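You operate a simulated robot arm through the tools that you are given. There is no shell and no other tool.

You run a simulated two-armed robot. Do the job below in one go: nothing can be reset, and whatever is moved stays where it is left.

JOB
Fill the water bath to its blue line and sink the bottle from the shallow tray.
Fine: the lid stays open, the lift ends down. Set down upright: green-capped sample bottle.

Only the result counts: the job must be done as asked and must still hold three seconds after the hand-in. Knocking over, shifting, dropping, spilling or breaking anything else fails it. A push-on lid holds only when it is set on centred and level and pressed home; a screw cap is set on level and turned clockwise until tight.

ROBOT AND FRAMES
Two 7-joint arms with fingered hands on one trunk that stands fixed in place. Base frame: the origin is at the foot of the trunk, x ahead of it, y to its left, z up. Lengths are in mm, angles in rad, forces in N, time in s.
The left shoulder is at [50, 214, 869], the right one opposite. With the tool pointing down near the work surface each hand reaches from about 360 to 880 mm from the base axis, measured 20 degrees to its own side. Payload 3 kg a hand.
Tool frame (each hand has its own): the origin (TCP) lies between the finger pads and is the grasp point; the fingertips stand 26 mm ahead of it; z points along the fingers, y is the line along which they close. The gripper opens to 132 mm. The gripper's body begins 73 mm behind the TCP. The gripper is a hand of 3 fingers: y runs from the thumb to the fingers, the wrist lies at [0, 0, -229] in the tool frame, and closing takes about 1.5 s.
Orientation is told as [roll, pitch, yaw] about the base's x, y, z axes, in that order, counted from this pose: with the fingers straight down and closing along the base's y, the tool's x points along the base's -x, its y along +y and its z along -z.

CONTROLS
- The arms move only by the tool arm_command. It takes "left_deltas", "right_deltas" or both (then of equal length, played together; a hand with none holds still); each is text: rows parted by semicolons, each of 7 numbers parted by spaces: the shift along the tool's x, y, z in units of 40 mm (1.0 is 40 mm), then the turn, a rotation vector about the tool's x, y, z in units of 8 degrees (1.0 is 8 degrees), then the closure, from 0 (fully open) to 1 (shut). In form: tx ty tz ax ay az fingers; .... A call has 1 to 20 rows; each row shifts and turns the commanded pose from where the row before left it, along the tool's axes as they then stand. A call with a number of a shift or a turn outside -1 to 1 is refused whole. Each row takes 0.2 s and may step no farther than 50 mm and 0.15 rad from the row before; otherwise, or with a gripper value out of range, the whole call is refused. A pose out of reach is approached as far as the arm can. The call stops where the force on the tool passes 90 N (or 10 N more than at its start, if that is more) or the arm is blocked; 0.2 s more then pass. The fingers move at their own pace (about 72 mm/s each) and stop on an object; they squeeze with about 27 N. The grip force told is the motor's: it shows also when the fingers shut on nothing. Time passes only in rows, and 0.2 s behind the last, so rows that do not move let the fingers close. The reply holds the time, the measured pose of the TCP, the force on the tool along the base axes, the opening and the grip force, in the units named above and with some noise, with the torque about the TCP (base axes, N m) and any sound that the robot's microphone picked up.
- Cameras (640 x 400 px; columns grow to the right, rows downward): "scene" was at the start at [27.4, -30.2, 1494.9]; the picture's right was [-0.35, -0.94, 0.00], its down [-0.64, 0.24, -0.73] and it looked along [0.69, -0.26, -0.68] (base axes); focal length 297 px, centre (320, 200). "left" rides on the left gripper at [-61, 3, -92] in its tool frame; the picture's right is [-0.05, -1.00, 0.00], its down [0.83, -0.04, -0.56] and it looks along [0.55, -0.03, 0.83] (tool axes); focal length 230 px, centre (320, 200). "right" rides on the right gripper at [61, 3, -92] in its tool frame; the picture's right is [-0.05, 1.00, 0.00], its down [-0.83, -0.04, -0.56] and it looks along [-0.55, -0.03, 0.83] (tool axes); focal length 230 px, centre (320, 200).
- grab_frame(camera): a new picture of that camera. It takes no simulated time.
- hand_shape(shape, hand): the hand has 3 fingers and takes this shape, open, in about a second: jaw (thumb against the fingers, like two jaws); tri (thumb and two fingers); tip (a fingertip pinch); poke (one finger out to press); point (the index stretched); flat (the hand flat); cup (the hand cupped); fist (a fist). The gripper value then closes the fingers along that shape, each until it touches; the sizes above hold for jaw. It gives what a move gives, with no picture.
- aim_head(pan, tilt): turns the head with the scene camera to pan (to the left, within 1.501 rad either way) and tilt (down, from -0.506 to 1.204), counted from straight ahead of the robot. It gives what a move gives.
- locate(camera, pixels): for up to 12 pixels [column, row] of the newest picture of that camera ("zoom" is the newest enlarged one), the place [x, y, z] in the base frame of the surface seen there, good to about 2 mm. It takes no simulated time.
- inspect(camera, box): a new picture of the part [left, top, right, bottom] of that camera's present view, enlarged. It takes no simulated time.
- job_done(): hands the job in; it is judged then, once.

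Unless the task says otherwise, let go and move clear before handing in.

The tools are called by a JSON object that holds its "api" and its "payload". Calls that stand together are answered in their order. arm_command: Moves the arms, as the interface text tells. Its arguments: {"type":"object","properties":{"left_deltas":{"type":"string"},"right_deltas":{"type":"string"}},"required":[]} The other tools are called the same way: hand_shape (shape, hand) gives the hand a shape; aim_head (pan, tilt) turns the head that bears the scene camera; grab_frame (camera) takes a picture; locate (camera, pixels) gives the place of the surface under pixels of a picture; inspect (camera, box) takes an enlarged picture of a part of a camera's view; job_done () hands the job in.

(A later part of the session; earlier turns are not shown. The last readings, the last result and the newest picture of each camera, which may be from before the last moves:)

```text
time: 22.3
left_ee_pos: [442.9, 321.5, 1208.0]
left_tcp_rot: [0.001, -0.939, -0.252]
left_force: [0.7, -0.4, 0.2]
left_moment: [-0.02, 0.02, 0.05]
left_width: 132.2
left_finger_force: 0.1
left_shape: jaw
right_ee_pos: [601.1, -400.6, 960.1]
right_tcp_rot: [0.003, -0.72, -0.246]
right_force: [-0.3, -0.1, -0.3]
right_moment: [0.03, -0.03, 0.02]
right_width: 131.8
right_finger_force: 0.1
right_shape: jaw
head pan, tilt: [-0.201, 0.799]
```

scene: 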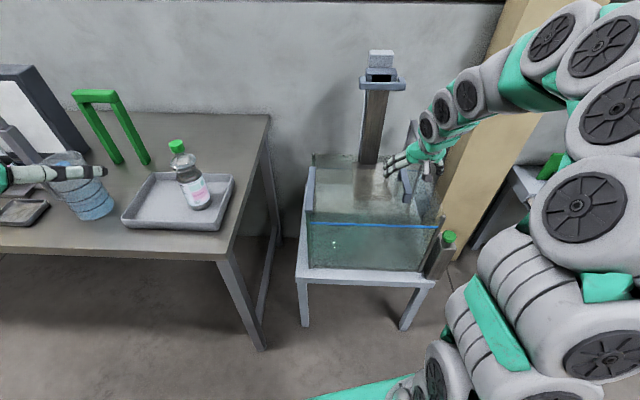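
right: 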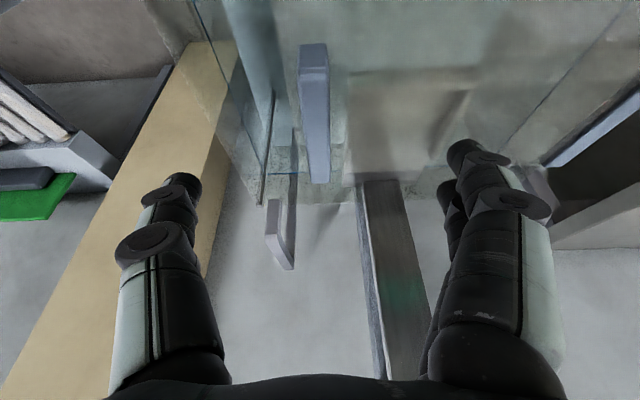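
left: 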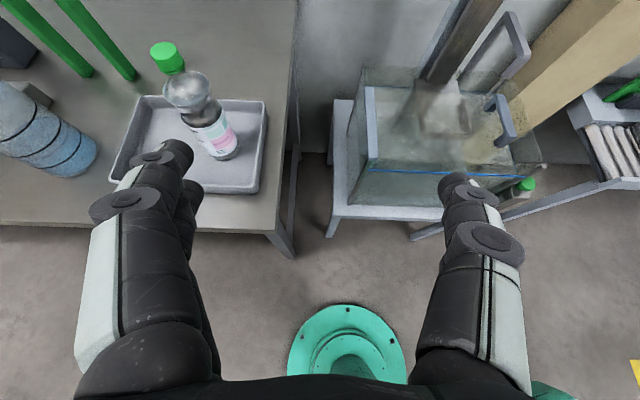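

The pull's bar is 22 mm wide, top z 875, centred at (645,-413), and the pitch of the wrist now works. I'll do a dry run of the opening arc just above the pull to check the arm can follow it before gripping.

{"api": "arm_command", "payload": {"right_deltas": "0 0 0 0 -0.6 0 0;0 0 0.79 0 0 0 0;0 0 0.79 0 0 0 0;0 0 0 0 0 0 0"}}

{"api": "arm_command", "payload": {"right_deltas": "-0.715 0.385 -0.695 0.697 0 -0.717 0;-0.715 0.385 -0.695 0.697 0 -0.717 0;-0.715 0.385 -0.695 0.697 0 -0.717 0;-0.715 0.385 -0.695 0.697 0 -0.717 0;-0.715 0.385 -0.695 0.697 0 -0.717 0;-0.715 0.385 -0.695 0.697 0 -0.717 0;0 0 0 0 0 0 0"}}

{"api": "grab_frame", "payload": {"camera": "scene"}}

```text
time: 23.3
left_ee_pos: [442.0, 322.7, 1209.6]
left_tcp_rot: [0.001, -0.941, -0.251]
left_force: [1.3, 0.5, -0.4]
left_moment: [-0.02, 0.01, -0.02]
left_width: 132.1
left_finger_force: 0.0
left_shape: jaw
right_ee_pos: [645.6, -414.2, 917.6]
right_tcp_rot: [0.0, -0.804, -0.243]
right_force: [-0.8, 0.3, 1.1]
right_moment: [0.01, 0.01, 0.01]
right_width: 131.9
right_finger_force: 0.0
right_shape: jaw
head pan, tilt: [-0.201, 0.799]
```

```text
time: 24.9
left_ee_pos: [442.0, 321.9, 1207.5]
left_tcp_rot: [0.003, -0.938, -0.252]
left_force: [-0.6, -0.1, 0.4]
left_moment: [-0.03, -0.01, -0.02]
left_width: 132.0
left_finger_force: 0.1
left_shape: jaw
right_ee_pos: [683.5, -253.5, 1105.2]
right_tcp_rot: [-1.018, -0.504, 0.41]
right_force: [0.4, 0.1, 0.1]
right_moment: [0.01, 0.02, -0.05]
right_width: 131.9
right_finger_force: 0.0
right_shape: jaw
head pan, tilt: [-0.201, 0.799]
```

```text
taken
```

scene: 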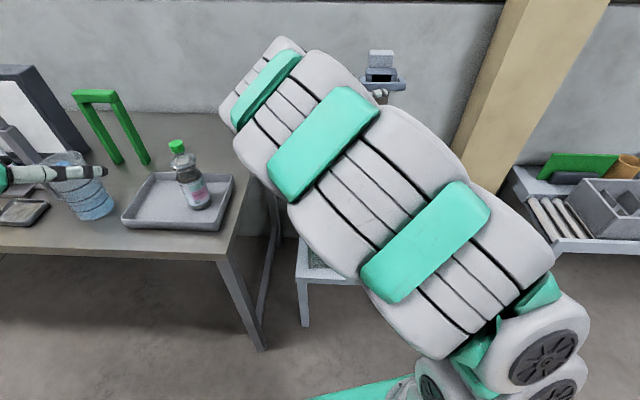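

The dry run follows well to 48° (683,-253,1105). Continuing to about 96°.

{"api": "arm_command", "payload": {"right_deltas": "-0.715 0.385 -0.695 0.697 0 -0.717 0;-0.715 0.385 -0.695 0.697 0 -0.717 0;-0.715 0.385 -0.695 0.697 0 -0.717 0;-0.715 0.385 -0.695 0.697 0 -0.717 0;-0.715 0.385 -0.695 0.697 0 -0.717 0;-0.715 0.385 -0.695 0.697 0 -0.717 0;0 0 0 0 0 0 0"}}

{"api": "grab_frame", "payload": {"camera": "scene"}}

{"api": "grab_frame", "payload": {"camera": "left"}}

```text
time: 26.5
left_ee_pos: [442.9, 321.7, 1208.3]
left_tcp_rot: [0.003, -0.939, -0.25]
left_force: [0.9, 0.0, 0.5]
left_moment: [-0.03, 0.0, -0.02]
left_width: 131.9
left_finger_force: 0.0
left_shape: jaw
right_ee_pos: [744.2, -10.5, 1109.6]
right_tcp_rot: [-1.649, 0.073, 0.552]
right_force: [-0.8, 0.5, 1.0]
right_moment: [0.02, -0.01, 0.04]
right_width: 132.1
right_finger_force: 0.0
right_shape: jaw
head pan, tilt: [-0.201, 0.799]
```

```text
taken
```

scene: 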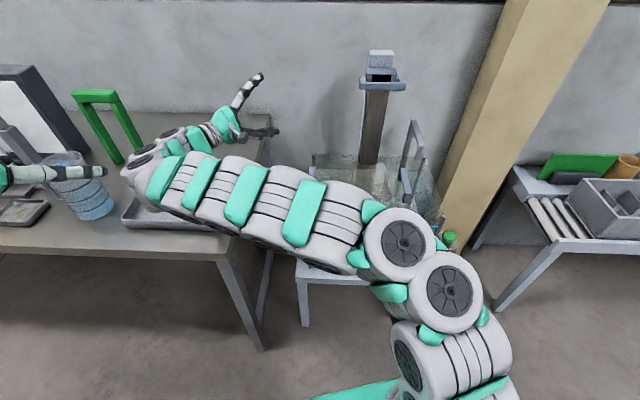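

```text
taken
```

left: 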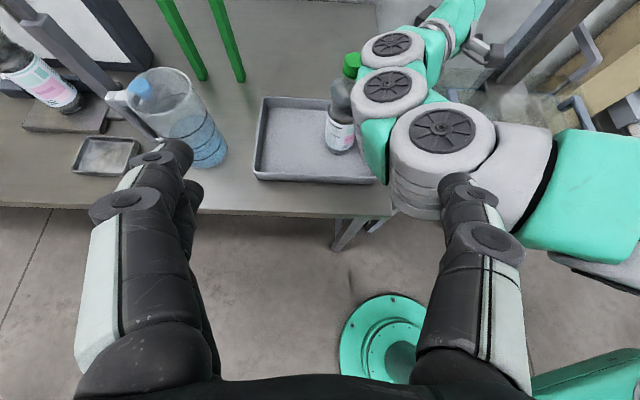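

The arm can follow the whole arc (to 96°), though the wrist came near the bottle at the end, so I'll grip slightly rolled to gain clearance. Returning along the same arc now.

{"api": "arm_command", "payload": {"right_deltas": "0.747 -0.2475 0.726 -0.697 0 0.717 0;0.747 -0.2475 0.726 -0.697 0 0.717 0;0.747 -0.2475 0.726 -0.697 0 0.717 0;0.747 -0.2475 0.726 -0.697 0 0.717 0;0.747 -0.2475 0.726 -0.697 0 0.717 0;0.747 -0.2475 0.726 -0.697 0 0.717 0;0.747 -0.2475 0.726 -0.697 0 0.717 0;0.747 -0.2475 0.726 -0.697 0 0.717 0;0.747 -0.2475 0.726 -0.697 0 0.717 0;0.747 -0.2475 0.726 -0.697 0 0.717 0;0.747 -0.2475 0.726 -0.697 0 0.717 0;0.747 -0.2475 0.726 -0.697 0 0.717 0;0 0 0 0 0 0 0"}}

{"api": "grab_frame", "payload": {"camera": "scene"}}

{"api": "grab_frame", "payload": {"camera": "right"}}

```text
time: 29.3
left_ee_pos: [442.4, 322.1, 1208.4]
left_tcp_rot: [0.001, -0.938, -0.253]
left_force: [0.1, -0.7, 0.1]
left_moment: [0.01, -0.01, 0.0]
left_width: 132.1
left_finger_force: 0.1
left_shape: jaw
right_ee_pos: [645.5, -414.8, 918.0]
right_tcp_rot: [0.004, -0.804, -0.245]
right_force: [0.1, 0.8, -0.4]
right_moment: [-0.04, 0.0, 0.03]
right_width: 131.9
right_finger_force: 0.1
right_shape: jaw
head pan, tilt: [-0.201, 0.799]
```

```text
taken
```

scene: 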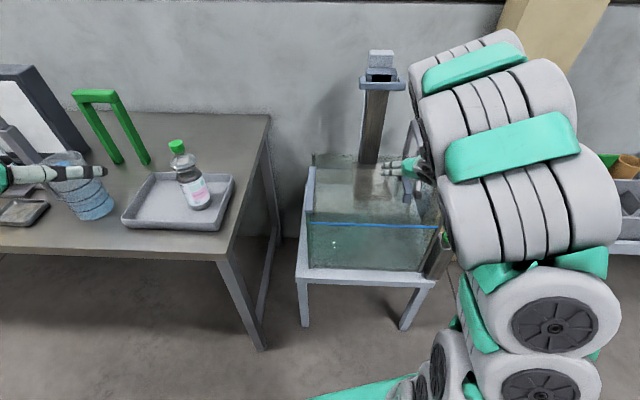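

```text
taken
```

right: 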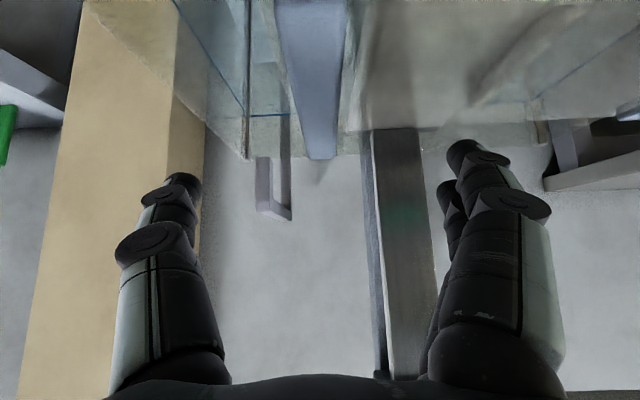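

Back at the start, the pull is centred under the hand (column 315). Rolling 10°, lowering 43 mm onto the bar, and closing.

{"api": "arm_command", "payload": {"right_deltas": "0 0 0 -0.436 0 0.448 0;0 0 0 -0.436 0 0.448 0;0.38 -0.093 0.369 0 0 0 0;0.38 -0.093 0.369 0 0 0 0;0 0 0 0 0 0 0"}}

{"api": "arm_command", "payload": {"right_deltas": "0 0 0 0 0 0 0.5;0 0 0 0 0 0 0.7;0 0 0 0 0 0 1;0 0 0 0 0 0 1;0 0 0 0 0 0 1;0 0 0 0 0 0 1;0 0 0 0 0 0 1;0 0 0 0 0 0 1"}}

{"api": "grab_frame", "payload": {"camera": "right"}}

```text
time: 30.5
left_ee_pos: [442.9, 322.1, 1208.5]
left_tcp_rot: [0.001, -0.939, -0.251]
left_force: [0.1, 0.0, 0.6]
left_moment: [-0.01, 0.02, 0.02]
left_width: 132.0
left_finger_force: 0.0
left_shape: jaw
right_ee_pos: [643.3, -413.1, 875.3]
right_tcp_rot: [0.25, -0.79, -0.424]
right_force: [0.6, -1.0, 0.1]
right_moment: [-0.02, -0.02, -0.02]
right_width: 132.1
right_finger_force: 0.1
right_shape: jaw
head pan, tilt: [-0.201, 0.799]
```

```text
time: 32.3
left_ee_pos: [442.7, 321.4, 1207.8]
left_tcp_rot: [0.002, -0.941, -0.252]
left_force: [-1.2, 1.3, 0.1]
left_moment: [0.0, 0.0, 0.0]
left_width: 132.0
left_finger_force: 0.0
left_shape: jaw
right_ee_pos: [645.5, -413.9, 876.1]
right_tcp_rot: [0.248, -0.788, -0.421]
right_force: [3.3, 1.4, -5.3]
right_moment: [0.01, -0.04, 0.04]
right_width: 11.5
right_finger_force: 26.7
right_shape: jaw
head pan, tilt: [-0.201, 0.799]
```

```text
taken
```

right: 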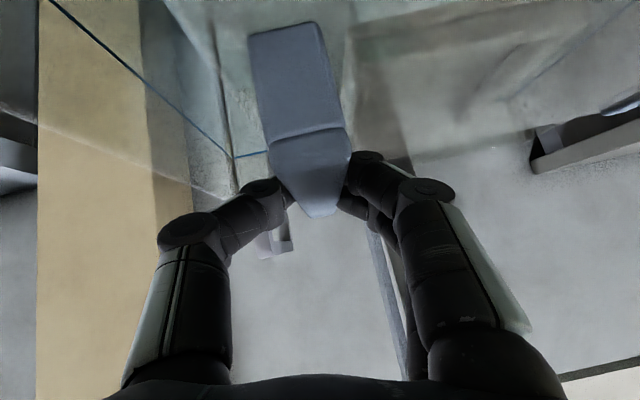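

The fingers stopped at 11.5 mm with 26.7 N, with the bar between them in the camera view (around 310,170). I'll lift slowly by 8° along the arc.

{"api": "arm_command", "payload": {"right_deltas": "-0.346 0.19 -0.336 0.349 0 -0.3585 1;-0.346 0.19 -0.336 0.349 0 -0.3585 1;0 0 0 0 0 0 1"}}

{"api": "grab_frame", "payload": {"camera": "right"}}

{"api": "inspect", "payload": {"camera": "scene", "box": [290, 130, 450, 260]}}

```text
time: 33.1
left_ee_pos: [443.4, 321.8, 1208.1]
left_tcp_rot: [0.001, -0.938, -0.251]
left_force: [0.1, 0.3, -0.7]
left_moment: [-0.03, -0.02, -0.03]
left_width: 132.1
left_finger_force: 0.0
left_shape: jaw
right_ee_pos: [646.8, -404.2, 916.0]
right_tcp_rot: [0.048, -0.804, -0.28]
right_force: [-0.7, 1.0, -4.0]
right_moment: [0.06, -0.07, 0.06]
right_width: 11.1
right_finger_force: 27.1
right_shape: jaw
head pan, tilt: [-0.201, 0.799]
```

```text
taken
```

right: 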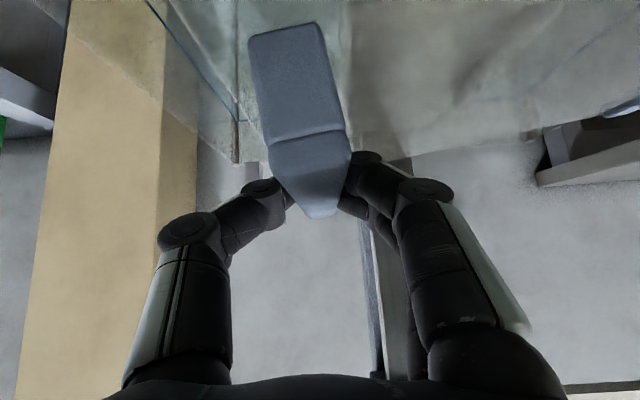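

```text
3.08 times, centred on (370, 195) of scene
```

zoom: 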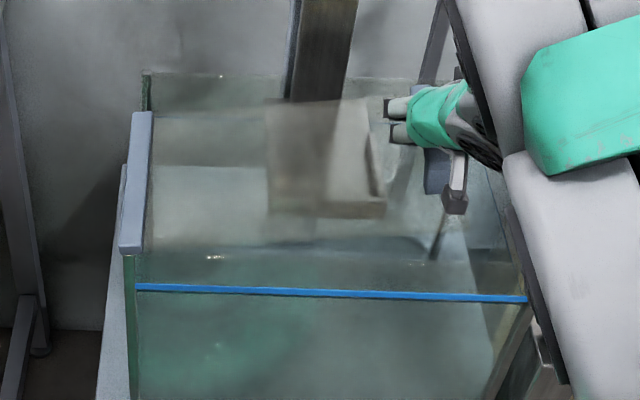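

The lid is rising with the hand at only ~4 N. Continuing the arc by 40°.

{"api": "arm_command", "payload": {"right_deltas": "-0.681 0.413 -0.662 0.697 0 -0.717 1;-0.681 0.413 -0.662 0.697 0 -0.717 1;-0.681 0.413 -0.662 0.697 0 -0.717 1;-0.681 0.413 -0.662 0.697 0 -0.717 1;-0.681 0.413 -0.662 0.697 0 -0.717 1;0 0 0 0 0 0 1"}}

{"api": "grab_frame", "payload": {"camera": "right"}}

```text
time: 34.5
left_ee_pos: [442.1, 321.8, 1207.7]
left_tcp_rot: [0.003, -0.94, -0.252]
left_force: [-0.4, 0.1, 0.4]
left_moment: [-0.01, 0.01, 0.0]
left_width: 131.7
left_finger_force: 0.0
left_shape: jaw
right_ee_pos: [675.8, -282.6, 1078.3]
right_tcp_rot: [-0.847, -0.603, 0.324]
right_force: [0.9, -13.8, 13.8]
right_moment: [0.03, -0.04, 0.1]
right_width: 9.9
right_finger_force: 27.0
right_shape: jaw
head pan, tilt: [-0.201, 0.799]
```

```text
taken
```

right: 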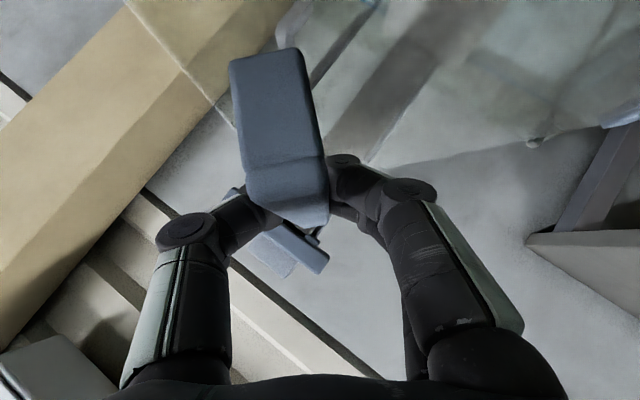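

Holding at 48° with a modest radial strain (≈19 N outward), so my radius is slightly short. I'll add a small outward correction (~4 mm) and go on to 72°.

{"api": "arm_command", "payload": {"right_deltas": "-0.69 0.33 -0.67 0.697 0 -0.717 1;-0.69 0.38 -0.67 0.697 0 -0.717 1;-0.681 0.413 -0.662 0.697 0 -0.717 1;0 0 0 0 0 0 1"}}

{"api": "grab_frame", "payload": {"camera": "right"}}

{"api": "grab_frame", "payload": {"camera": "scene"}}

```text
time: 35.5
left_ee_pos: [442.3, 322.1, 1208.8]
left_tcp_rot: [0.002, -0.94, -0.252]
left_force: [0.4, 0.4, -0.4]
left_moment: [0.0, 0.03, -0.06]
left_width: 132.2
left_finger_force: 0.0
left_shape: jaw
right_ee_pos: [703.7, -172.1, 1123.9]
right_tcp_rot: [-1.222, -0.346, 0.496]
right_force: [7.2, -7.1, 25.6]
right_moment: [0.03, 0.2, 0.13]
right_width: 10.1
right_finger_force: 26.5
right_shape: jaw
head pan, tilt: [-0.201, 0.799]
```

```text
taken
```

right: 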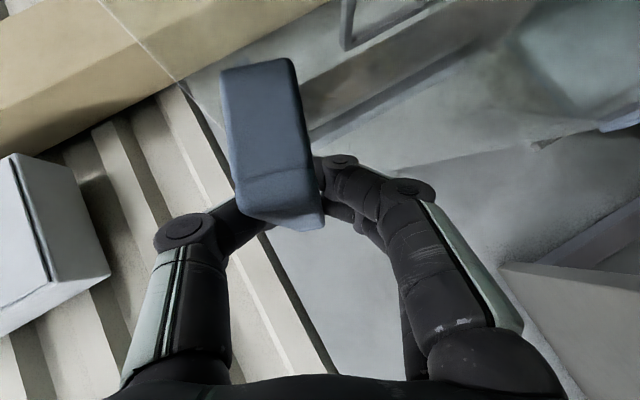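

```text
taken
```

scene: 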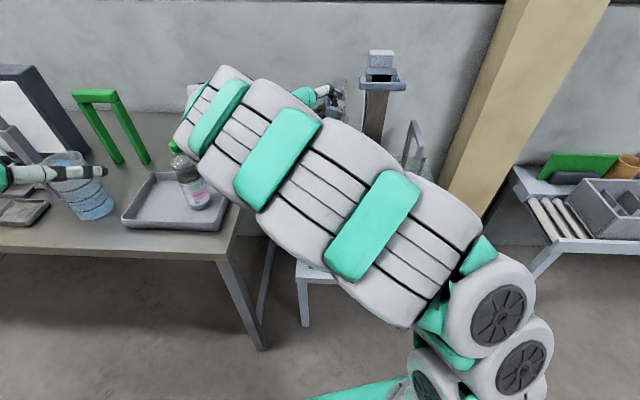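

At 72°, strain mostly along +z (26 N), so the true radius is a bit larger; I'll correct outward and go on to 88°.

{"api": "arm_command", "payload": {"right_deltas": "-0.34 0.13 -0.33 0.349 0 -0.3585 1;-0.34 0.14 -0.33 0.349 0 -0.3585 1;-0.346 0.16 -0.336 0.349 0 -0.3585 1;-0.346 0.17 -0.336 0.349 0 -0.3585 1;0 0 0 0 0 0 1"}}

{"api": "grab_frame", "payload": {"camera": "right"}}

{"api": "grab_frame", "payload": {"camera": "scene"}}

```text
time: 36.7
left_ee_pos: [441.1, 322.0, 1208.8]
left_tcp_rot: [0.001, -0.939, -0.251]
left_force: [0.1, 0.5, 0.5]
left_moment: [-0.02, -0.03, -0.02]
left_width: 131.9
left_finger_force: 0.1
left_shape: jaw
right_ee_pos: [722.9, -96.4, 1129.8]
right_tcp_rot: [-1.428, -0.154, 0.546]
right_force: [6.7, -0.3, 27.2]
right_moment: [0.06, 0.26, 0.06]
right_width: 9.7
right_finger_force: 27.6
right_shape: jaw
head pan, tilt: [-0.201, 0.799]
```

```text
taken
```

right: 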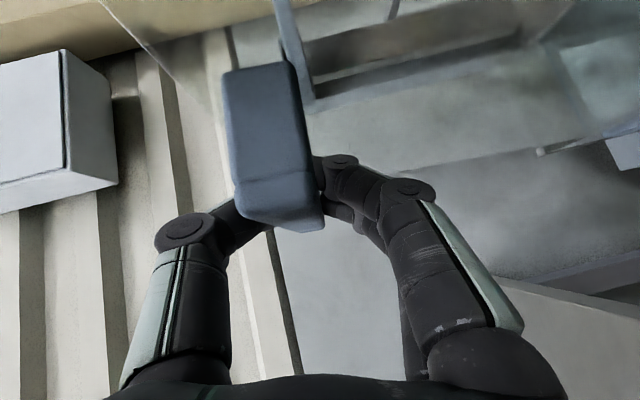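

```text
taken
```

scene: 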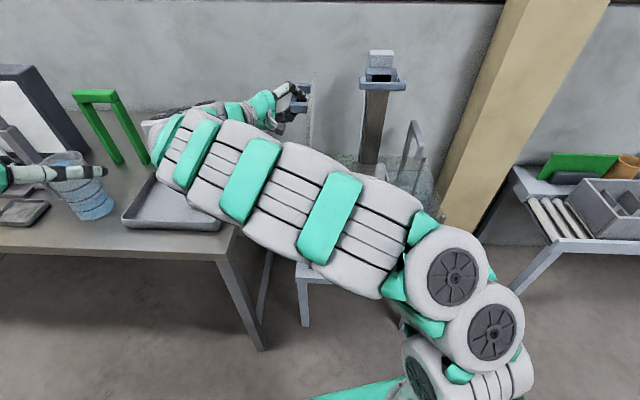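

The lid is nearly upright (edge at column 312). Continuing another 8° past vertical while watching the force.

{"api": "arm_command", "payload": {"right_deltas": "-0.346 0.15 -0.336 0.349 0 -0.3585 1;-0.346 0.17 -0.336 0.349 0 -0.3585 1;0 0 0 0 0 0 1"}}

{"api": "inspect", "payload": {"camera": "scene", "box": [120, 40, 440, 240]}}

{"api": "grab_frame", "payload": {"camera": "left"}}

```text
time: 37.5
left_ee_pos: [442.7, 322.6, 1208.9]
left_tcp_rot: [0.001, -0.937, -0.252]
left_force: [0.2, -0.3, -0.5]
left_moment: [0.03, -0.01, 0.0]
left_width: 132.0
left_finger_force: 0.1
left_shape: jaw
right_ee_pos: [732.2, -58.1, 1124.1]
right_tcp_rot: [-1.526, -0.052, 0.555]
right_force: [8.3, 3.4, 26.8]
right_moment: [0.08, 0.31, 0.0]
right_width: 10.1
right_finger_force: 27.2
right_shape: jaw
head pan, tilt: [-0.201, 0.799]
```

```text
2.00 times, centred on (280, 140) of scene
```

zoom: 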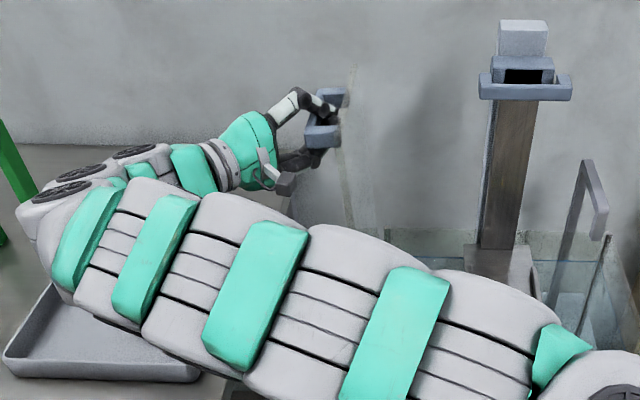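

```text
taken
```

left: 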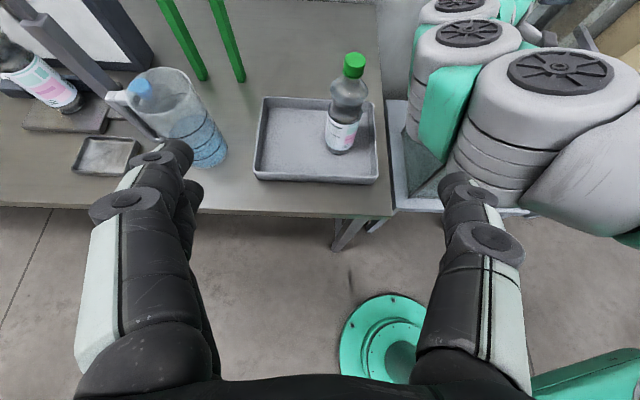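

The lid stands a little past vertical (about 96°) and the bottle is still clear by ~50 px in the left camera. I'll loosen the fingers slightly and see whether the lid stays put.

{"api": "arm_command", "payload": {"right_deltas": "0 0 0 0 0 0 0.8;0 0 0 0 0 0 0.75;0 0 0 0 0 0 0.7;0 0 0 0 0 0 0.7;0 0 0 0 0 0 0.7"}}

{"api": "grab_frame", "payload": {"camera": "right"}}

{"api": "inspect", "payload": {"camera": "scene", "box": [220, 50, 380, 150]}}

```text
time: 38.7
left_ee_pos: [442.9, 321.4, 1208.8]
left_tcp_rot: [0.002, -0.937, -0.252]
left_force: [0.0, 1.0, 0.6]
left_moment: [0.01, 0.0, 0.01]
left_width: 132.2
left_finger_force: 0.1
left_shape: jaw
right_ee_pos: [731.8, -56.9, 1124.0]
right_tcp_rot: [-1.528, -0.052, 0.556]
right_force: [0.5, -0.4, 0.0]
right_moment: [0.03, 0.02, -0.01]
right_width: 39.0
right_finger_force: 0.0
right_shape: jaw
head pan, tilt: [-0.201, 0.799]
```

```text
taken
```

right: 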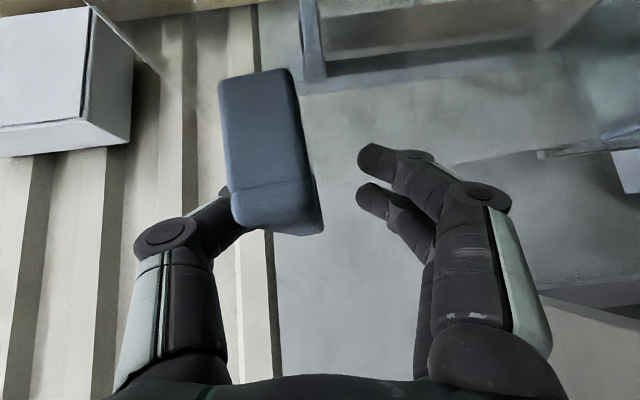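

```text
4.00 times, centred on (300, 100) of scene
```

zoom: 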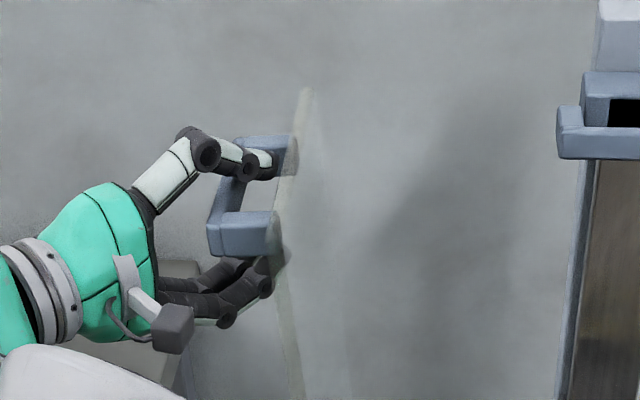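

Force has dropped to zero and the lid stays where it is (edge at column ~300 of the zoom). I'll open fully and slide the hand off the bar straight back toward the robot, away from the bottle.

{"api": "arm_command", "payload": {"right_deltas": "0 0 0 0 0 0 0.4;0 0 0 0 0 0 0.2;0 0 0 0 0 0 0.2;0 0 0 0 0 0 0.2"}}

{"api": "inspect", "payload": {"camera": "scene", "box": [220, 50, 380, 150]}}

{"api": "arm_command", "payload": {"right_deltas": "0.349 0 -0.358 0 0 0 0.2;0.697 0 -0.717 0 0 0 0.2;0.697 0 -0.717 0 0 0 0.2;0.697 0 -0.717 0 0 0 0.2;0.697 0 -0.717 0 0 0 0.2;0 0 0 0 0 0 0.2"}}

{"api": "grab_frame", "payload": {"camera": "scene"}}

{"api": "grab_frame", "payload": {"camera": "left"}}

```text
time: 39.7
left_ee_pos: [442.7, 322.1, 1208.1]
left_tcp_rot: [0.001, -0.939, -0.253]
left_force: [0.1, 0.2, -1.0]
left_moment: [0.03, 0.01, 0.0]
left_width: 131.8
left_finger_force: 0.1
left_shape: jaw
right_ee_pos: [731.3, -58.2, 1123.7]
right_tcp_rot: [-1.527, -0.053, 0.555]
right_force: [0.4, 0.7, -0.5]
right_moment: [-0.02, 0.04, -0.02]
right_width: 105.4
right_finger_force: 0.1
right_shape: jaw
head pan, tilt: [-0.201, 0.799]
```

```text
4.00 times, centred on (300, 100) of scene
```

zoom: 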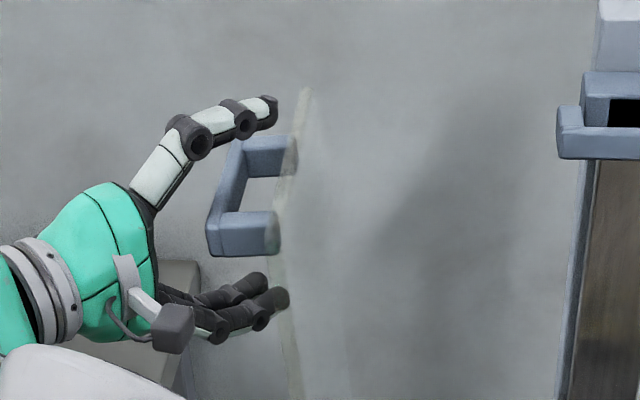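

```text
time: 41.1
left_ee_pos: [442.9, 321.3, 1209.1]
left_tcp_rot: [0.003, -0.939, -0.251]
left_force: [0.3, 0.1, -0.2]
left_moment: [-0.04, -0.02, -0.03]
left_width: 132.0
left_finger_force: 0.1
left_shape: jaw
right_ee_pos: [554.7, -14.5, 1123.7]
right_tcp_rot: [-1.526, -0.053, 0.554]
right_force: [-0.6, 0.5, -0.3]
right_moment: [0.0, -0.03, -0.01]
right_width: 105.3
right_finger_force: 0.1
right_shape: jaw
head pan, tilt: [-0.201, 0.799]
```

```text
taken
```

scene: 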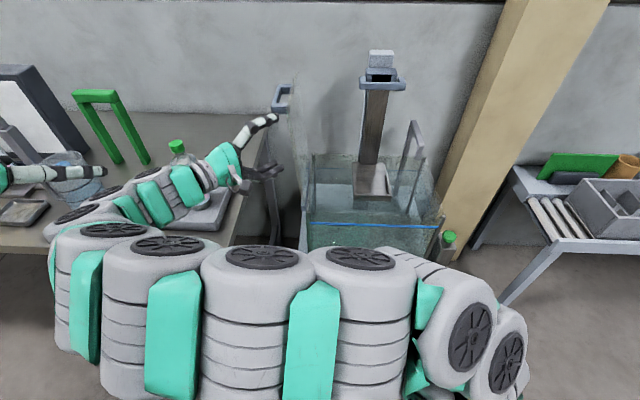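

```text
taken
```

left: 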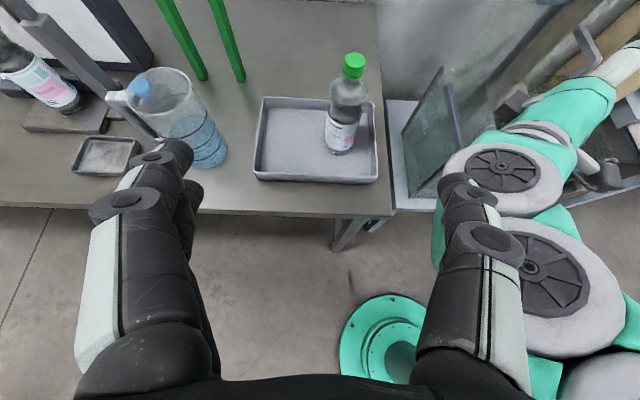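

The lid stays open on its own and the platform is now uncovered at (373,180). I'll swing the right hand back down the same arc, in front of the bath, to its own side.

{"api": "arm_command", "payload": {"right_deltas": "0.716 -0.277 0.695 -0.697 0 0.717 0;0.716 -0.277 0.695 -0.697 0 0.717 0;0.716 -0.277 0.695 -0.697 0 0.717 0;0.716 -0.277 0.695 -0.697 0 0.717 0;0.716 -0.277 0.695 -0.697 0 0.717 0;0.716 -0.277 0.695 -0.697 0 0.717 0;0.716 -0.277 0.695 -0.697 0 0.717 0;0.716 -0.277 0.695 -0.697 0 0.717 0;0.716 -0.277 0.695 -0.697 0 0.717 0;0.3 -0.5 -0.2 -0.697 0 0.717 0;0 -0.7 -0.5 0 0 0 0;0 -0.7 -0.5 0 0 0 0;0 0 0 0 0 0 0"}}

{"api": "grab_frame", "payload": {"camera": "scene"}}

{"api": "inspect", "payload": {"camera": "scene", "box": [270, 50, 460, 290]}}

```text
time: 43.9
left_ee_pos: [442.7, 321.4, 1208.9]
left_tcp_rot: [0.001, -0.937, -0.25]
left_force: [0.4, 0.1, 0.3]
left_moment: [-0.02, 0.01, 0.0]
left_width: 132.1
left_finger_force: 0.2
left_shape: jaw
right_ee_pos: [457.4, -337.4, 1108.9]
right_tcp_rot: [-0.374, -0.732, 0.001]
right_force: [-0.7, 1.1, 0.4]
right_moment: [0.0, 0.03, -0.01]
right_width: 132.0
right_finger_force: 0.1
right_shape: jaw
right hand out of reach, approached as far as the arm can: row 7, 8, 9
head pan, tilt: [-0.201, 0.799]
```

```text
taken
```

scene: 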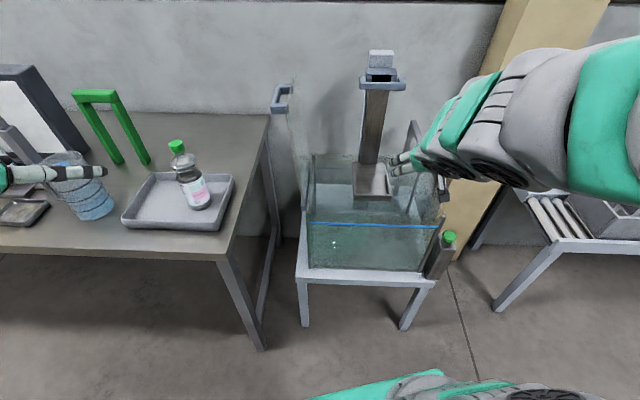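

```text
1.67 times, centred on (365, 170) of scene
```

zoom: 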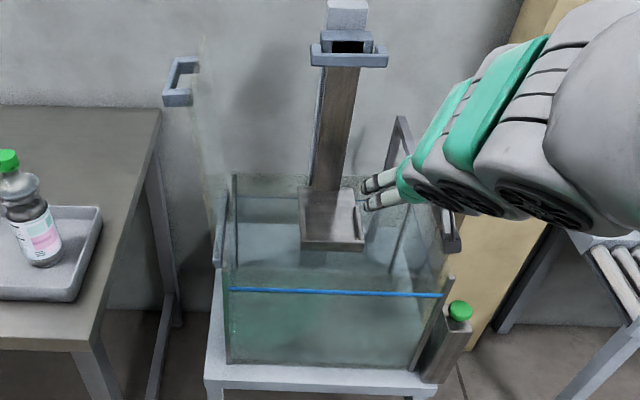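

The platform is open to view. I'll move the right hand aside and look for the present water level.

{"api": "arm_command", "payload": {"right_deltas": "0 -0.9 -0.3 0 0 0 0;0 -0.9 -0.3 0 0 0 0;0 -0.9 -0.3 0 0 0 0;0 -0.9 -0.3 0 0 0 0;0 -0.9 -0.3 0 0 0 0;0 0 0 0 0 0 0"}}

{"api": "aim_head", "payload": {"pan": -0.4, "tilt": 0.85}}

{"api": "grab_frame", "payload": {"camera": "scene"}}

{"api": "inspect", "payload": {"camera": "scene", "box": [260, 110, 420, 270]}}

{"api": "locate", "payload": {"camera": "zoom", "pixels": [[250, 150], [200, 200], [450, 200], [300, 230], [300, 120], [270, 105], [330, 105], [310, 145], [300, 80], [260, 120], [345, 120], [480, 330]]}}

```text
time: 45.3
left_ee_pos: [443.0, 320.9, 1209.2]
left_tcp_rot: [0.002, -0.937, -0.253]
left_force: [-0.1, 0.3, -0.9]
left_moment: [-0.01, -0.02, 0.02]
left_width: 131.8
left_finger_force: 0.1
left_shape: jaw
right_ee_pos: [377.2, -481.8, 1199.2]
right_tcp_rot: [-0.374, -0.733, 0.002]
right_force: [0.3, 0.2, 0.4]
right_moment: [-0.01, -0.01, 0.04]
right_width: 131.9
right_finger_force: 0.1
right_shape: jaw
head pan, tilt: [-0.201, 0.799]
```

```text
time: 46.0
left_ee_pos: [442.2, 322.1, 1206.9]
left_tcp_rot: [0.002, -0.938, -0.251]
left_force: [-0.3, -0.6, 0.4]
left_moment: [0.0, 0.03, -0.02]
left_width: 131.9
left_finger_force: 0.1
left_shape: jaw
right_ee_pos: [376.5, -481.9, 1199.7]
right_tcp_rot: [-0.376, -0.731, 0.002]
right_force: [0.3, -0.2, -0.1]
right_moment: [0.03, -0.01, 0.05]
right_width: 132.2
right_finger_force: 0.0
right_shape: jaw
head pan, tilt: [-0.4, 0.85]
```

```text
taken
```

scene: 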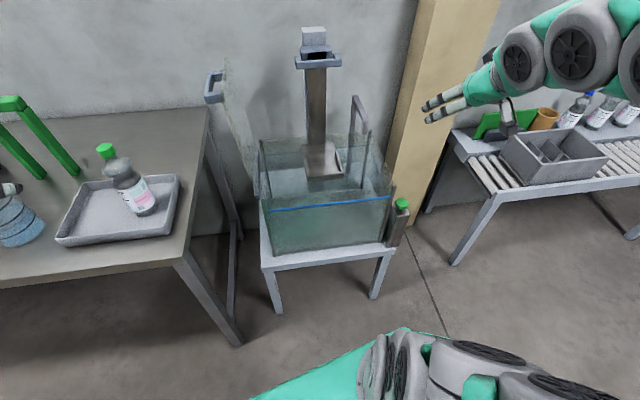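

```text
2.50 times, centred on (340, 190) of scene
```

zoom: 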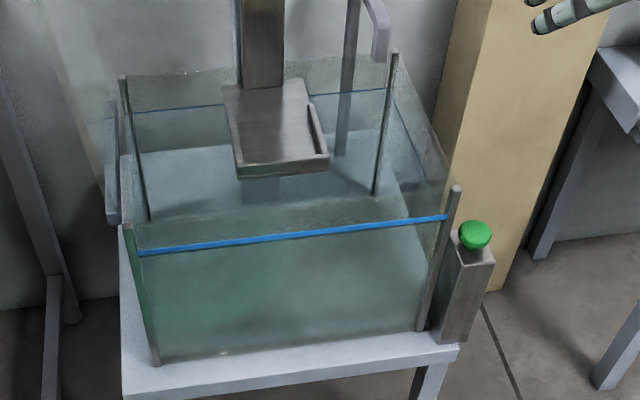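

```text
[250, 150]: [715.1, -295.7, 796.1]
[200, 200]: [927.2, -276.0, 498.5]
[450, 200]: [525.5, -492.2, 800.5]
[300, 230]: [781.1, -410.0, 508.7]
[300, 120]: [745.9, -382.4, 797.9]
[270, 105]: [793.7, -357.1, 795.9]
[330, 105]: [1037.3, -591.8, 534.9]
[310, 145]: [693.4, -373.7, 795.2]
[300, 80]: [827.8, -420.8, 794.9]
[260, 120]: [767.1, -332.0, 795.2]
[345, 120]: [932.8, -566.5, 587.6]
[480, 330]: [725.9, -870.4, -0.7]
```

The bath looks empty (floor at z ≈ 508 is seen through at (300,230)), and the platform top is z ≈ 796 with a lip. Next I'll measure the sample bottle from the left camera.

{"api": "inspect", "payload": {"camera": "left", "box": [240, 40, 400, 200]}}

{"api": "locate", "payload": {"camera": "zoom", "pixels": [[463, 52], [455, 90], [452, 115], [420, 140], [450, 140], [480, 140], [455, 175], [435, 240], [435, 280], [350, 270], [515, 280], [130, 150]]}}

{"api": "inspect", "payload": {"camera": "scene", "box": [50, 130, 210, 250]}}

{"api": "locate", "payload": {"camera": "zoom", "pixels": [[220, 75], [225, 95], [245, 125], [270, 150], [300, 170], [330, 190], [340, 240], [360, 290], [360, 310], [420, 250], [440, 180], [380, 170]]}}

```text
2.50 times, centred on (320, 120) of left
```

zoom: 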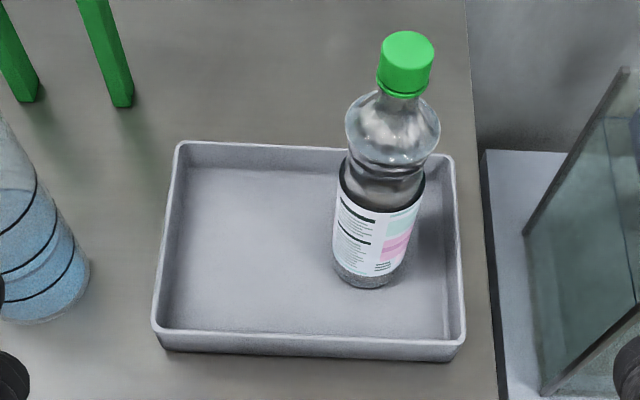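

```text
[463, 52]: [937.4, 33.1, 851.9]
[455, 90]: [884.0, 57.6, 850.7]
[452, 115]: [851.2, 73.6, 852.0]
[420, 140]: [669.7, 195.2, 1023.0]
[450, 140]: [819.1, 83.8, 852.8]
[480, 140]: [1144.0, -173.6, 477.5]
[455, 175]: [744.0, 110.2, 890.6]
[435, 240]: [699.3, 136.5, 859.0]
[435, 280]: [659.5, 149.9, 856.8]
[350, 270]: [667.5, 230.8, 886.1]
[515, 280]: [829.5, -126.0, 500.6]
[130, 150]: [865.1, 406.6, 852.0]
```

```text
3.33 times, centred on (130, 190) of scene
```

zoom: 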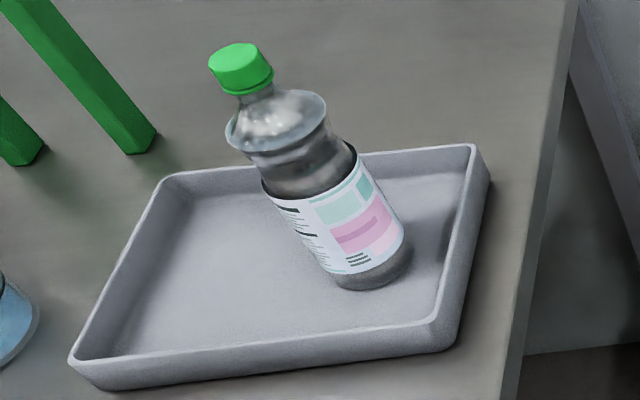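

```text
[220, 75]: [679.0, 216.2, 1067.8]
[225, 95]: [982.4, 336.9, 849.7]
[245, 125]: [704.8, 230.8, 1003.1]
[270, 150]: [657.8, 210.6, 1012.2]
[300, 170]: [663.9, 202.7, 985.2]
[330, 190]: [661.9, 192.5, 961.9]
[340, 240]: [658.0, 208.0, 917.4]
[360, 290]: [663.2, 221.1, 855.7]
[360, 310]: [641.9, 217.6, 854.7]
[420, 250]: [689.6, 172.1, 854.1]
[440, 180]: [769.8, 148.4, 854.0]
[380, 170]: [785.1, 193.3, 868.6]
```

I'll re-take the left zoom and pick pixels on the bottle itself (cap at (407,50), label (378,230)).

{"api": "inspect", "payload": {"camera": "left", "box": [290, 40, 390, 160]}}

{"api": "locate", "payload": {"camera": "zoom", "pixels": [[380, 65], [360, 50], [400, 50], [380, 90], [310, 190], [420, 190], [365, 190], [300, 300], [340, 300], [385, 300], [335, 370], [350, 240]]}}

```text
3.33 times, centred on (340, 100) of left
```

zoom: 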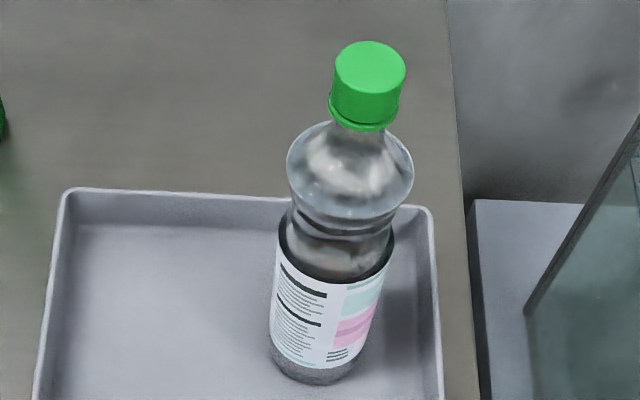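

```text
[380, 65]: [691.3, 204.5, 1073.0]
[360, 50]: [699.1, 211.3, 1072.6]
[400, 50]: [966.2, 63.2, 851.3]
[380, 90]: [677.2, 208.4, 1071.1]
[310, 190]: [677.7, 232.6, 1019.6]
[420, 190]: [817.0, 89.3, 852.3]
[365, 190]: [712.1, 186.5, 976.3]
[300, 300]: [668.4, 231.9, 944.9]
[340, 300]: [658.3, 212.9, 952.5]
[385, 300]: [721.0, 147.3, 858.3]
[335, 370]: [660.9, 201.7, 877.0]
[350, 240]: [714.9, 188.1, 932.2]
```

The bottle's axis is at (691,208), radius 33, base z ≈ 857, top z ≈ 1073. I'll check the jug's place and pitch the left hand to −1.2 for a near-level side grasp.

{"api": "locate", "payload": {"camera": "left", "pixels": [[200, 80], [225, 130], [215, 160], [160, 90], [140, 90], [205, 60], [240, 70]]}}

{"api": "arm_command", "payload": {"left_deltas": "0 0 0 0 -0.94 0 0;0 0 0 0 -0.94 0 0;0 0 0 0 0 0 0"}}

```text
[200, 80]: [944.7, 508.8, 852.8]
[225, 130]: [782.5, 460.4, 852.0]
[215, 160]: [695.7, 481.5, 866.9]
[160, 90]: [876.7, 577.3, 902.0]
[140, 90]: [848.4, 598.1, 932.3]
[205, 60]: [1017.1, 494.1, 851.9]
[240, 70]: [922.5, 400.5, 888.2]
```

```text
time: 46.8
left_ee_pos: [441.9, 322.9, 1208.3]
left_tcp_rot: [0.003, -1.136, -0.254]
left_force: [0.2, 0.4, 0.3]
left_moment: [-0.02, 0.02, 0.01]
left_width: 132.0
left_finger_force: 0.0
left_shape: jaw
left hand out of reach, approached as far as the arm can: row 2
right_ee_pos: [375.8, -481.5, 1199.8]
right_tcp_rot: [-0.374, -0.732, 0.002]
right_force: [-0.7, -0.1, 0.1]
right_moment: [0.03, 0.03, 0.0]
right_width: 131.9
right_finger_force: 0.0
right_shape: jaw
head pan, tilt: [-0.4, 0.85]
```

Pitch stops at −1.136 here; I'll use −1.0, which suffices, and approach to 120 mm from the bottle.

{"api": "arm_command", "payload": {"left_deltas": "0 0 0 0 0.974 0 0;0.269 -0.175 0.889 0 0 0 0;0.269 -0.175 0.889 0 0 0 0;0.269 -0.175 0.889 0 0 0 0;0.269 -0.175 0.889 0 0 0 0;0.269 -0.175 0.889 0 0 0 0;0.269 -0.175 0.889 0 0 0 0;0.269 -0.175 0.889 0 0 0 0;0 0 0 0 0 0 0"}}

{"api": "grab_frame", "payload": {"camera": "left"}}

{"api": "grab_frame", "payload": {"camera": "scene"}}

```text
time: 48.8
left_ee_pos: [600.3, 238.4, 1032.9]
left_tcp_rot: [-0.001, -0.999, -0.252]
left_force: [-0.6, -0.1, -0.1]
left_moment: [0.03, -0.01, 0.0]
left_width: 132.1
left_finger_force: 0.1
left_shape: jaw
left hand out of reach, approached as far as the arm can: row 4, 5, 6, 7
right_ee_pos: [376.6, -481.7, 1199.9]
right_tcp_rot: [-0.373, -0.731, 0.002]
right_force: [-0.3, -0.6, -0.8]
right_moment: [-0.03, 0.0, 0.0]
right_width: 131.8
right_finger_force: 0.1
right_shape: jaw
head pan, tilt: [-0.4, 0.85]
```

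```text
taken
```

left: 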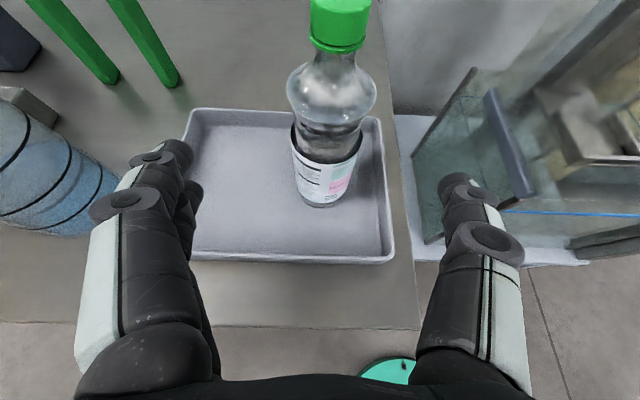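

```text
taken
```

scene: 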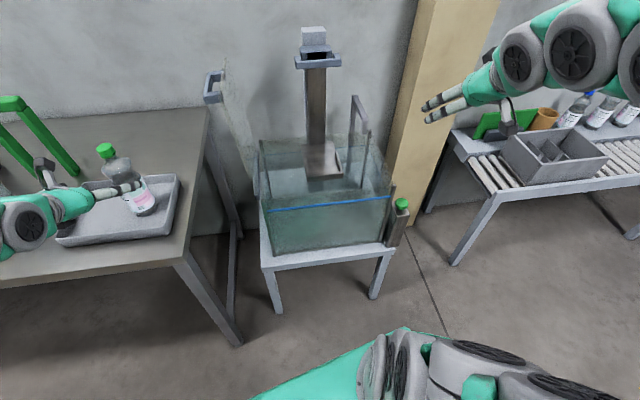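

The left arm hits a joint bound at low heights with this pitch, while the right arm reaches both the bottle and the platform comfortably. I'll withdraw the left hand to the left and bring the right hand across in front of the lid.

{"api": "arm_command", "payload": {"left_deltas": "-0.068 0.41 -0.86 0 0 0 0;-0.068 0.41 -0.86 0 0 0 0;-0.068 0.41 -0.86 0 0 0 0;-0.068 0.41 -0.86 0 0 0 0;-0.068 0.41 -0.86 0 0 0 0;-0.068 0.41 -0.86 0 0 0 0;-0.068 0.41 -0.86 0 0 0 0;-0.068 0.41 -0.86 0 0 0 0;0 0 0 0 0 0 0", "right_deltas": "0 0 0 -0.89 -0.163 0.03 0;0 0 0 -0.89 -0.163 0.03 0;0 0 0 -0.89 -0.163 0.03 0;-0.0375 0.955 0.218 0 0 0 0;-0.0375 0.955 0.218 0 0 0 0;-0.0375 0.955 0.218 0 0 0 0;-0.0375 0.955 0.218 0 0 0 0;-0.0375 0.955 0.218 0 0 0 0;0 0 0 0 0 0 0"}}

{"api": "grab_frame", "payload": {"camera": "scene"}}

```text
time: 50.8
left_ee_pos: [419.1, 420.8, 1199.6]
left_tcp_rot: [0.001, -0.999, -0.252]
left_force: [0.3, -0.5, -1.0]
left_moment: [-0.07, 0.0, -0.02]
left_width: 132.2
left_finger_force: 0.0
left_shape: jaw
right_ee_pos: [413.3, -290.7, 1173.8]
right_tcp_rot: [0.0, -0.801, 0.001]
right_force: [-0.1, 0.2, -0.7]
right_moment: [-0.01, 0.0, 0.0]
right_width: 131.8
right_finger_force: 0.0
right_shape: jaw
head pan, tilt: [-0.4, 0.85]
```

```text
taken
```

scene: 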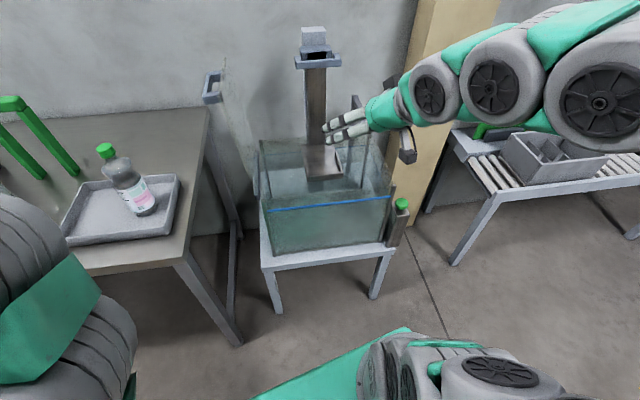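

The right hand is level-set at yaw 0; continuing across in front of the lid edge and yawing toward the bottle.

{"api": "arm_command", "payload": {"right_deltas": "-0.02 0.927 0.18 0 0 0 0;-0.02 0.927 0.18 0 0 0 0;-0.02 0.927 0.18 0 0 0 0;-0.02 0.927 0.18 0 0 0 0;-0.02 0.927 0.18 0 0 0 0;-0.02 0.927 0.18 0 0 0 0;-0.02 0.927 0.18 0 0 0 0;-0.02 0.927 0.18 0 0 0 0;-0.02 0.927 0.18 0 0 0 0;-0.02 0.927 0.18 0 0 0 0;0 0 0 -0.514 0 -0.499 0;0 0 0 -0.514 0 -0.499 0;0 0 0 -0.514 0 -0.499 0;0 0 0 0 0 0 0"}}

{"api": "grab_frame", "payload": {"camera": "scene"}}

{"api": "grab_frame", "payload": {"camera": "right"}}

```text
time: 53.8
left_ee_pos: [418.7, 420.3, 1199.1]
left_tcp_rot: [0.005, -1.001, -0.253]
left_force: [0.0, -0.3, 0.3]
left_moment: [-0.01, 0.04, 0.0]
left_width: 132.5
left_finger_force: 0.1
left_shape: jaw
right_ee_pos: [470.5, 79.4, 1129.8]
right_tcp_rot: [-0.002, -0.8, 0.303]
right_force: [0.4, 0.2, 0.5]
right_moment: [0.0, 0.02, 0.0]
right_width: 132.1
right_finger_force: 0.1
right_shape: jaw
head pan, tilt: [-0.4, 0.85]
```

```text
taken
```

scene: 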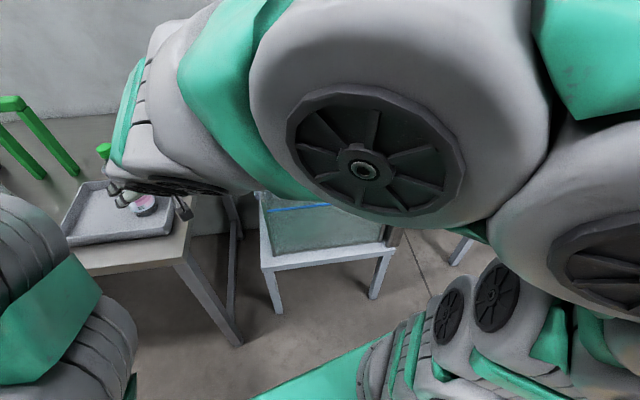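

```text
taken
```

right: 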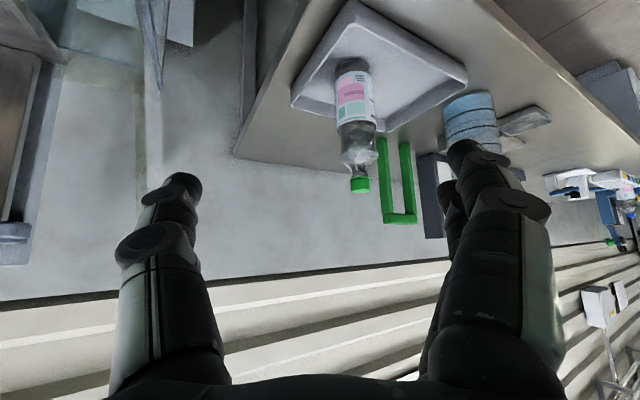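

The bottle is plainly in the right camera at (355,110). I'll approach to a pre-grasp and pitch to −1.0 so the palm clears the bottle's shoulder.

{"api": "arm_command", "payload": {"right_deltas": "-0.084 0.287 0.89 0 0 0 0;-0.084 0.287 0.89 0 0 0 0;-0.084 0.287 0.89 0 0 0 0;-0.084 0.287 0.89 0 0 0 0;-0.084 0.287 0.89 0 0 0 0;0 0 0 0 -0.716 0 0;0 0 0 0 -0.716 0 0;0 0 0 0 0 0 0"}}

{"api": "grab_frame", "payload": {"camera": "right"}}

{"api": "grab_frame", "payload": {"camera": "left"}}

```text
time: 55.5
left_ee_pos: [416.8, 423.4, 1196.3]
left_tcp_rot: [-0.008, -0.995, -0.237]
left_force: [0.7, 0.2, -0.7]
left_moment: [0.04, 0.02, -0.04]
left_width: 132.1
left_finger_force: 0.0
left_shape: jaw
right_ee_pos: [588.7, 170.6, 1018.1]
right_tcp_rot: [0.458, -0.831, -0.175]
right_force: [-0.3, 0.1, -0.5]
right_moment: [0.01, -0.03, -0.03]
right_width: 132.0
right_finger_force: 0.1
right_shape: jaw
head pan, tilt: [-0.4, 0.85]
stopped in row 8 (right hand): the arm was blocked; the commanded pose is now the measured one
```

```text
taken
```

right: 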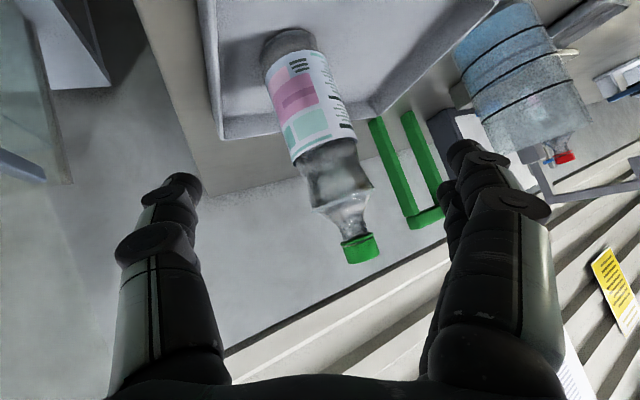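

```text
taken
```

left: 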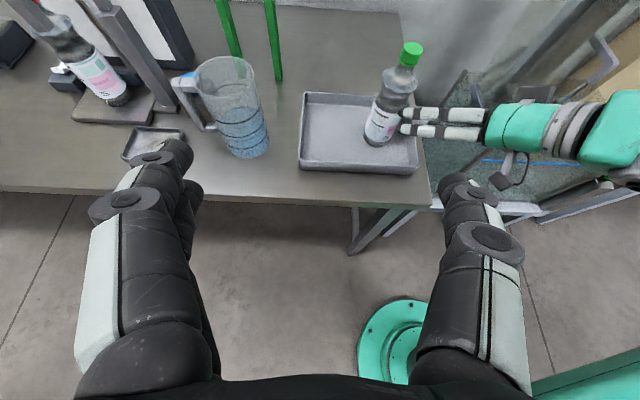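

The right arm was blocked and the left arm nudged a few mm, so the arms touch somewhere. I'll look before moving on.

{"api": "grab_frame", "payload": {"camera": "scene"}}

{"api": "arm_command", "payload": {"left_deltas": "0 0.5 0 0 0 0 0;0 0.5 0 0 0 0 0;0 0.5 0 0 0 0 0;0 0.5 0 0 0 0 0;0 0 0 0 0 0 0"}}

{"api": "grab_frame", "payload": {"camera": "left"}}

```text
taken
```

scene: 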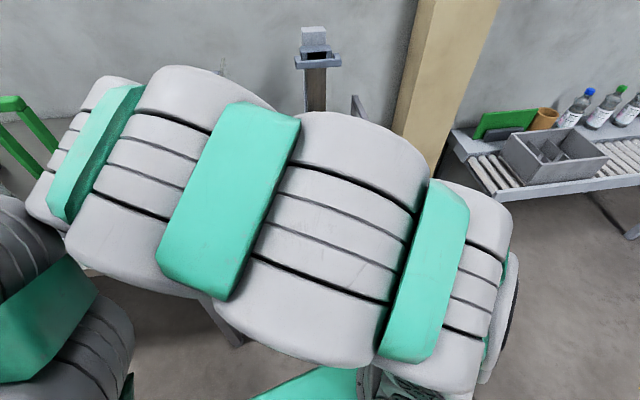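

```text
time: 56.8
left_ee_pos: [436.7, 500.0, 1197.1]
left_tcp_rot: [-0.01, -0.995, -0.239]
left_force: [-0.2, -0.2, 0.6]
left_moment: [-0.02, 0.0, -0.02]
left_width: 132.4
left_finger_force: 0.1
left_shape: jaw
right_ee_pos: [588.2, 171.2, 1017.3]
right_tcp_rot: [0.455, -0.832, -0.172]
right_force: [0.0, -0.5, -1.2]
right_moment: [0.02, 0.0, 0.0]
right_width: 132.0
right_finger_force: 0.1
right_shape: jaw
head pan, tilt: [-0.4, 0.85]
```

```text
taken
```

left: 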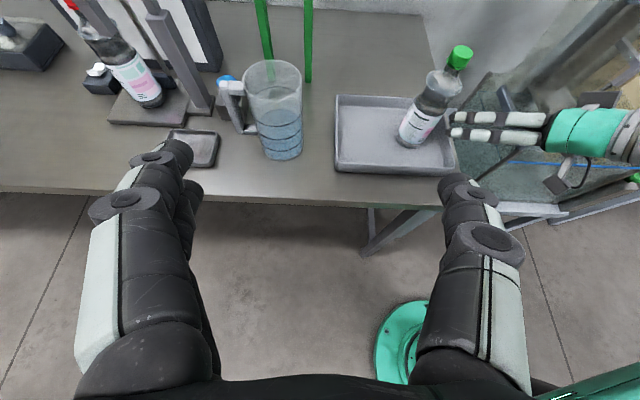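

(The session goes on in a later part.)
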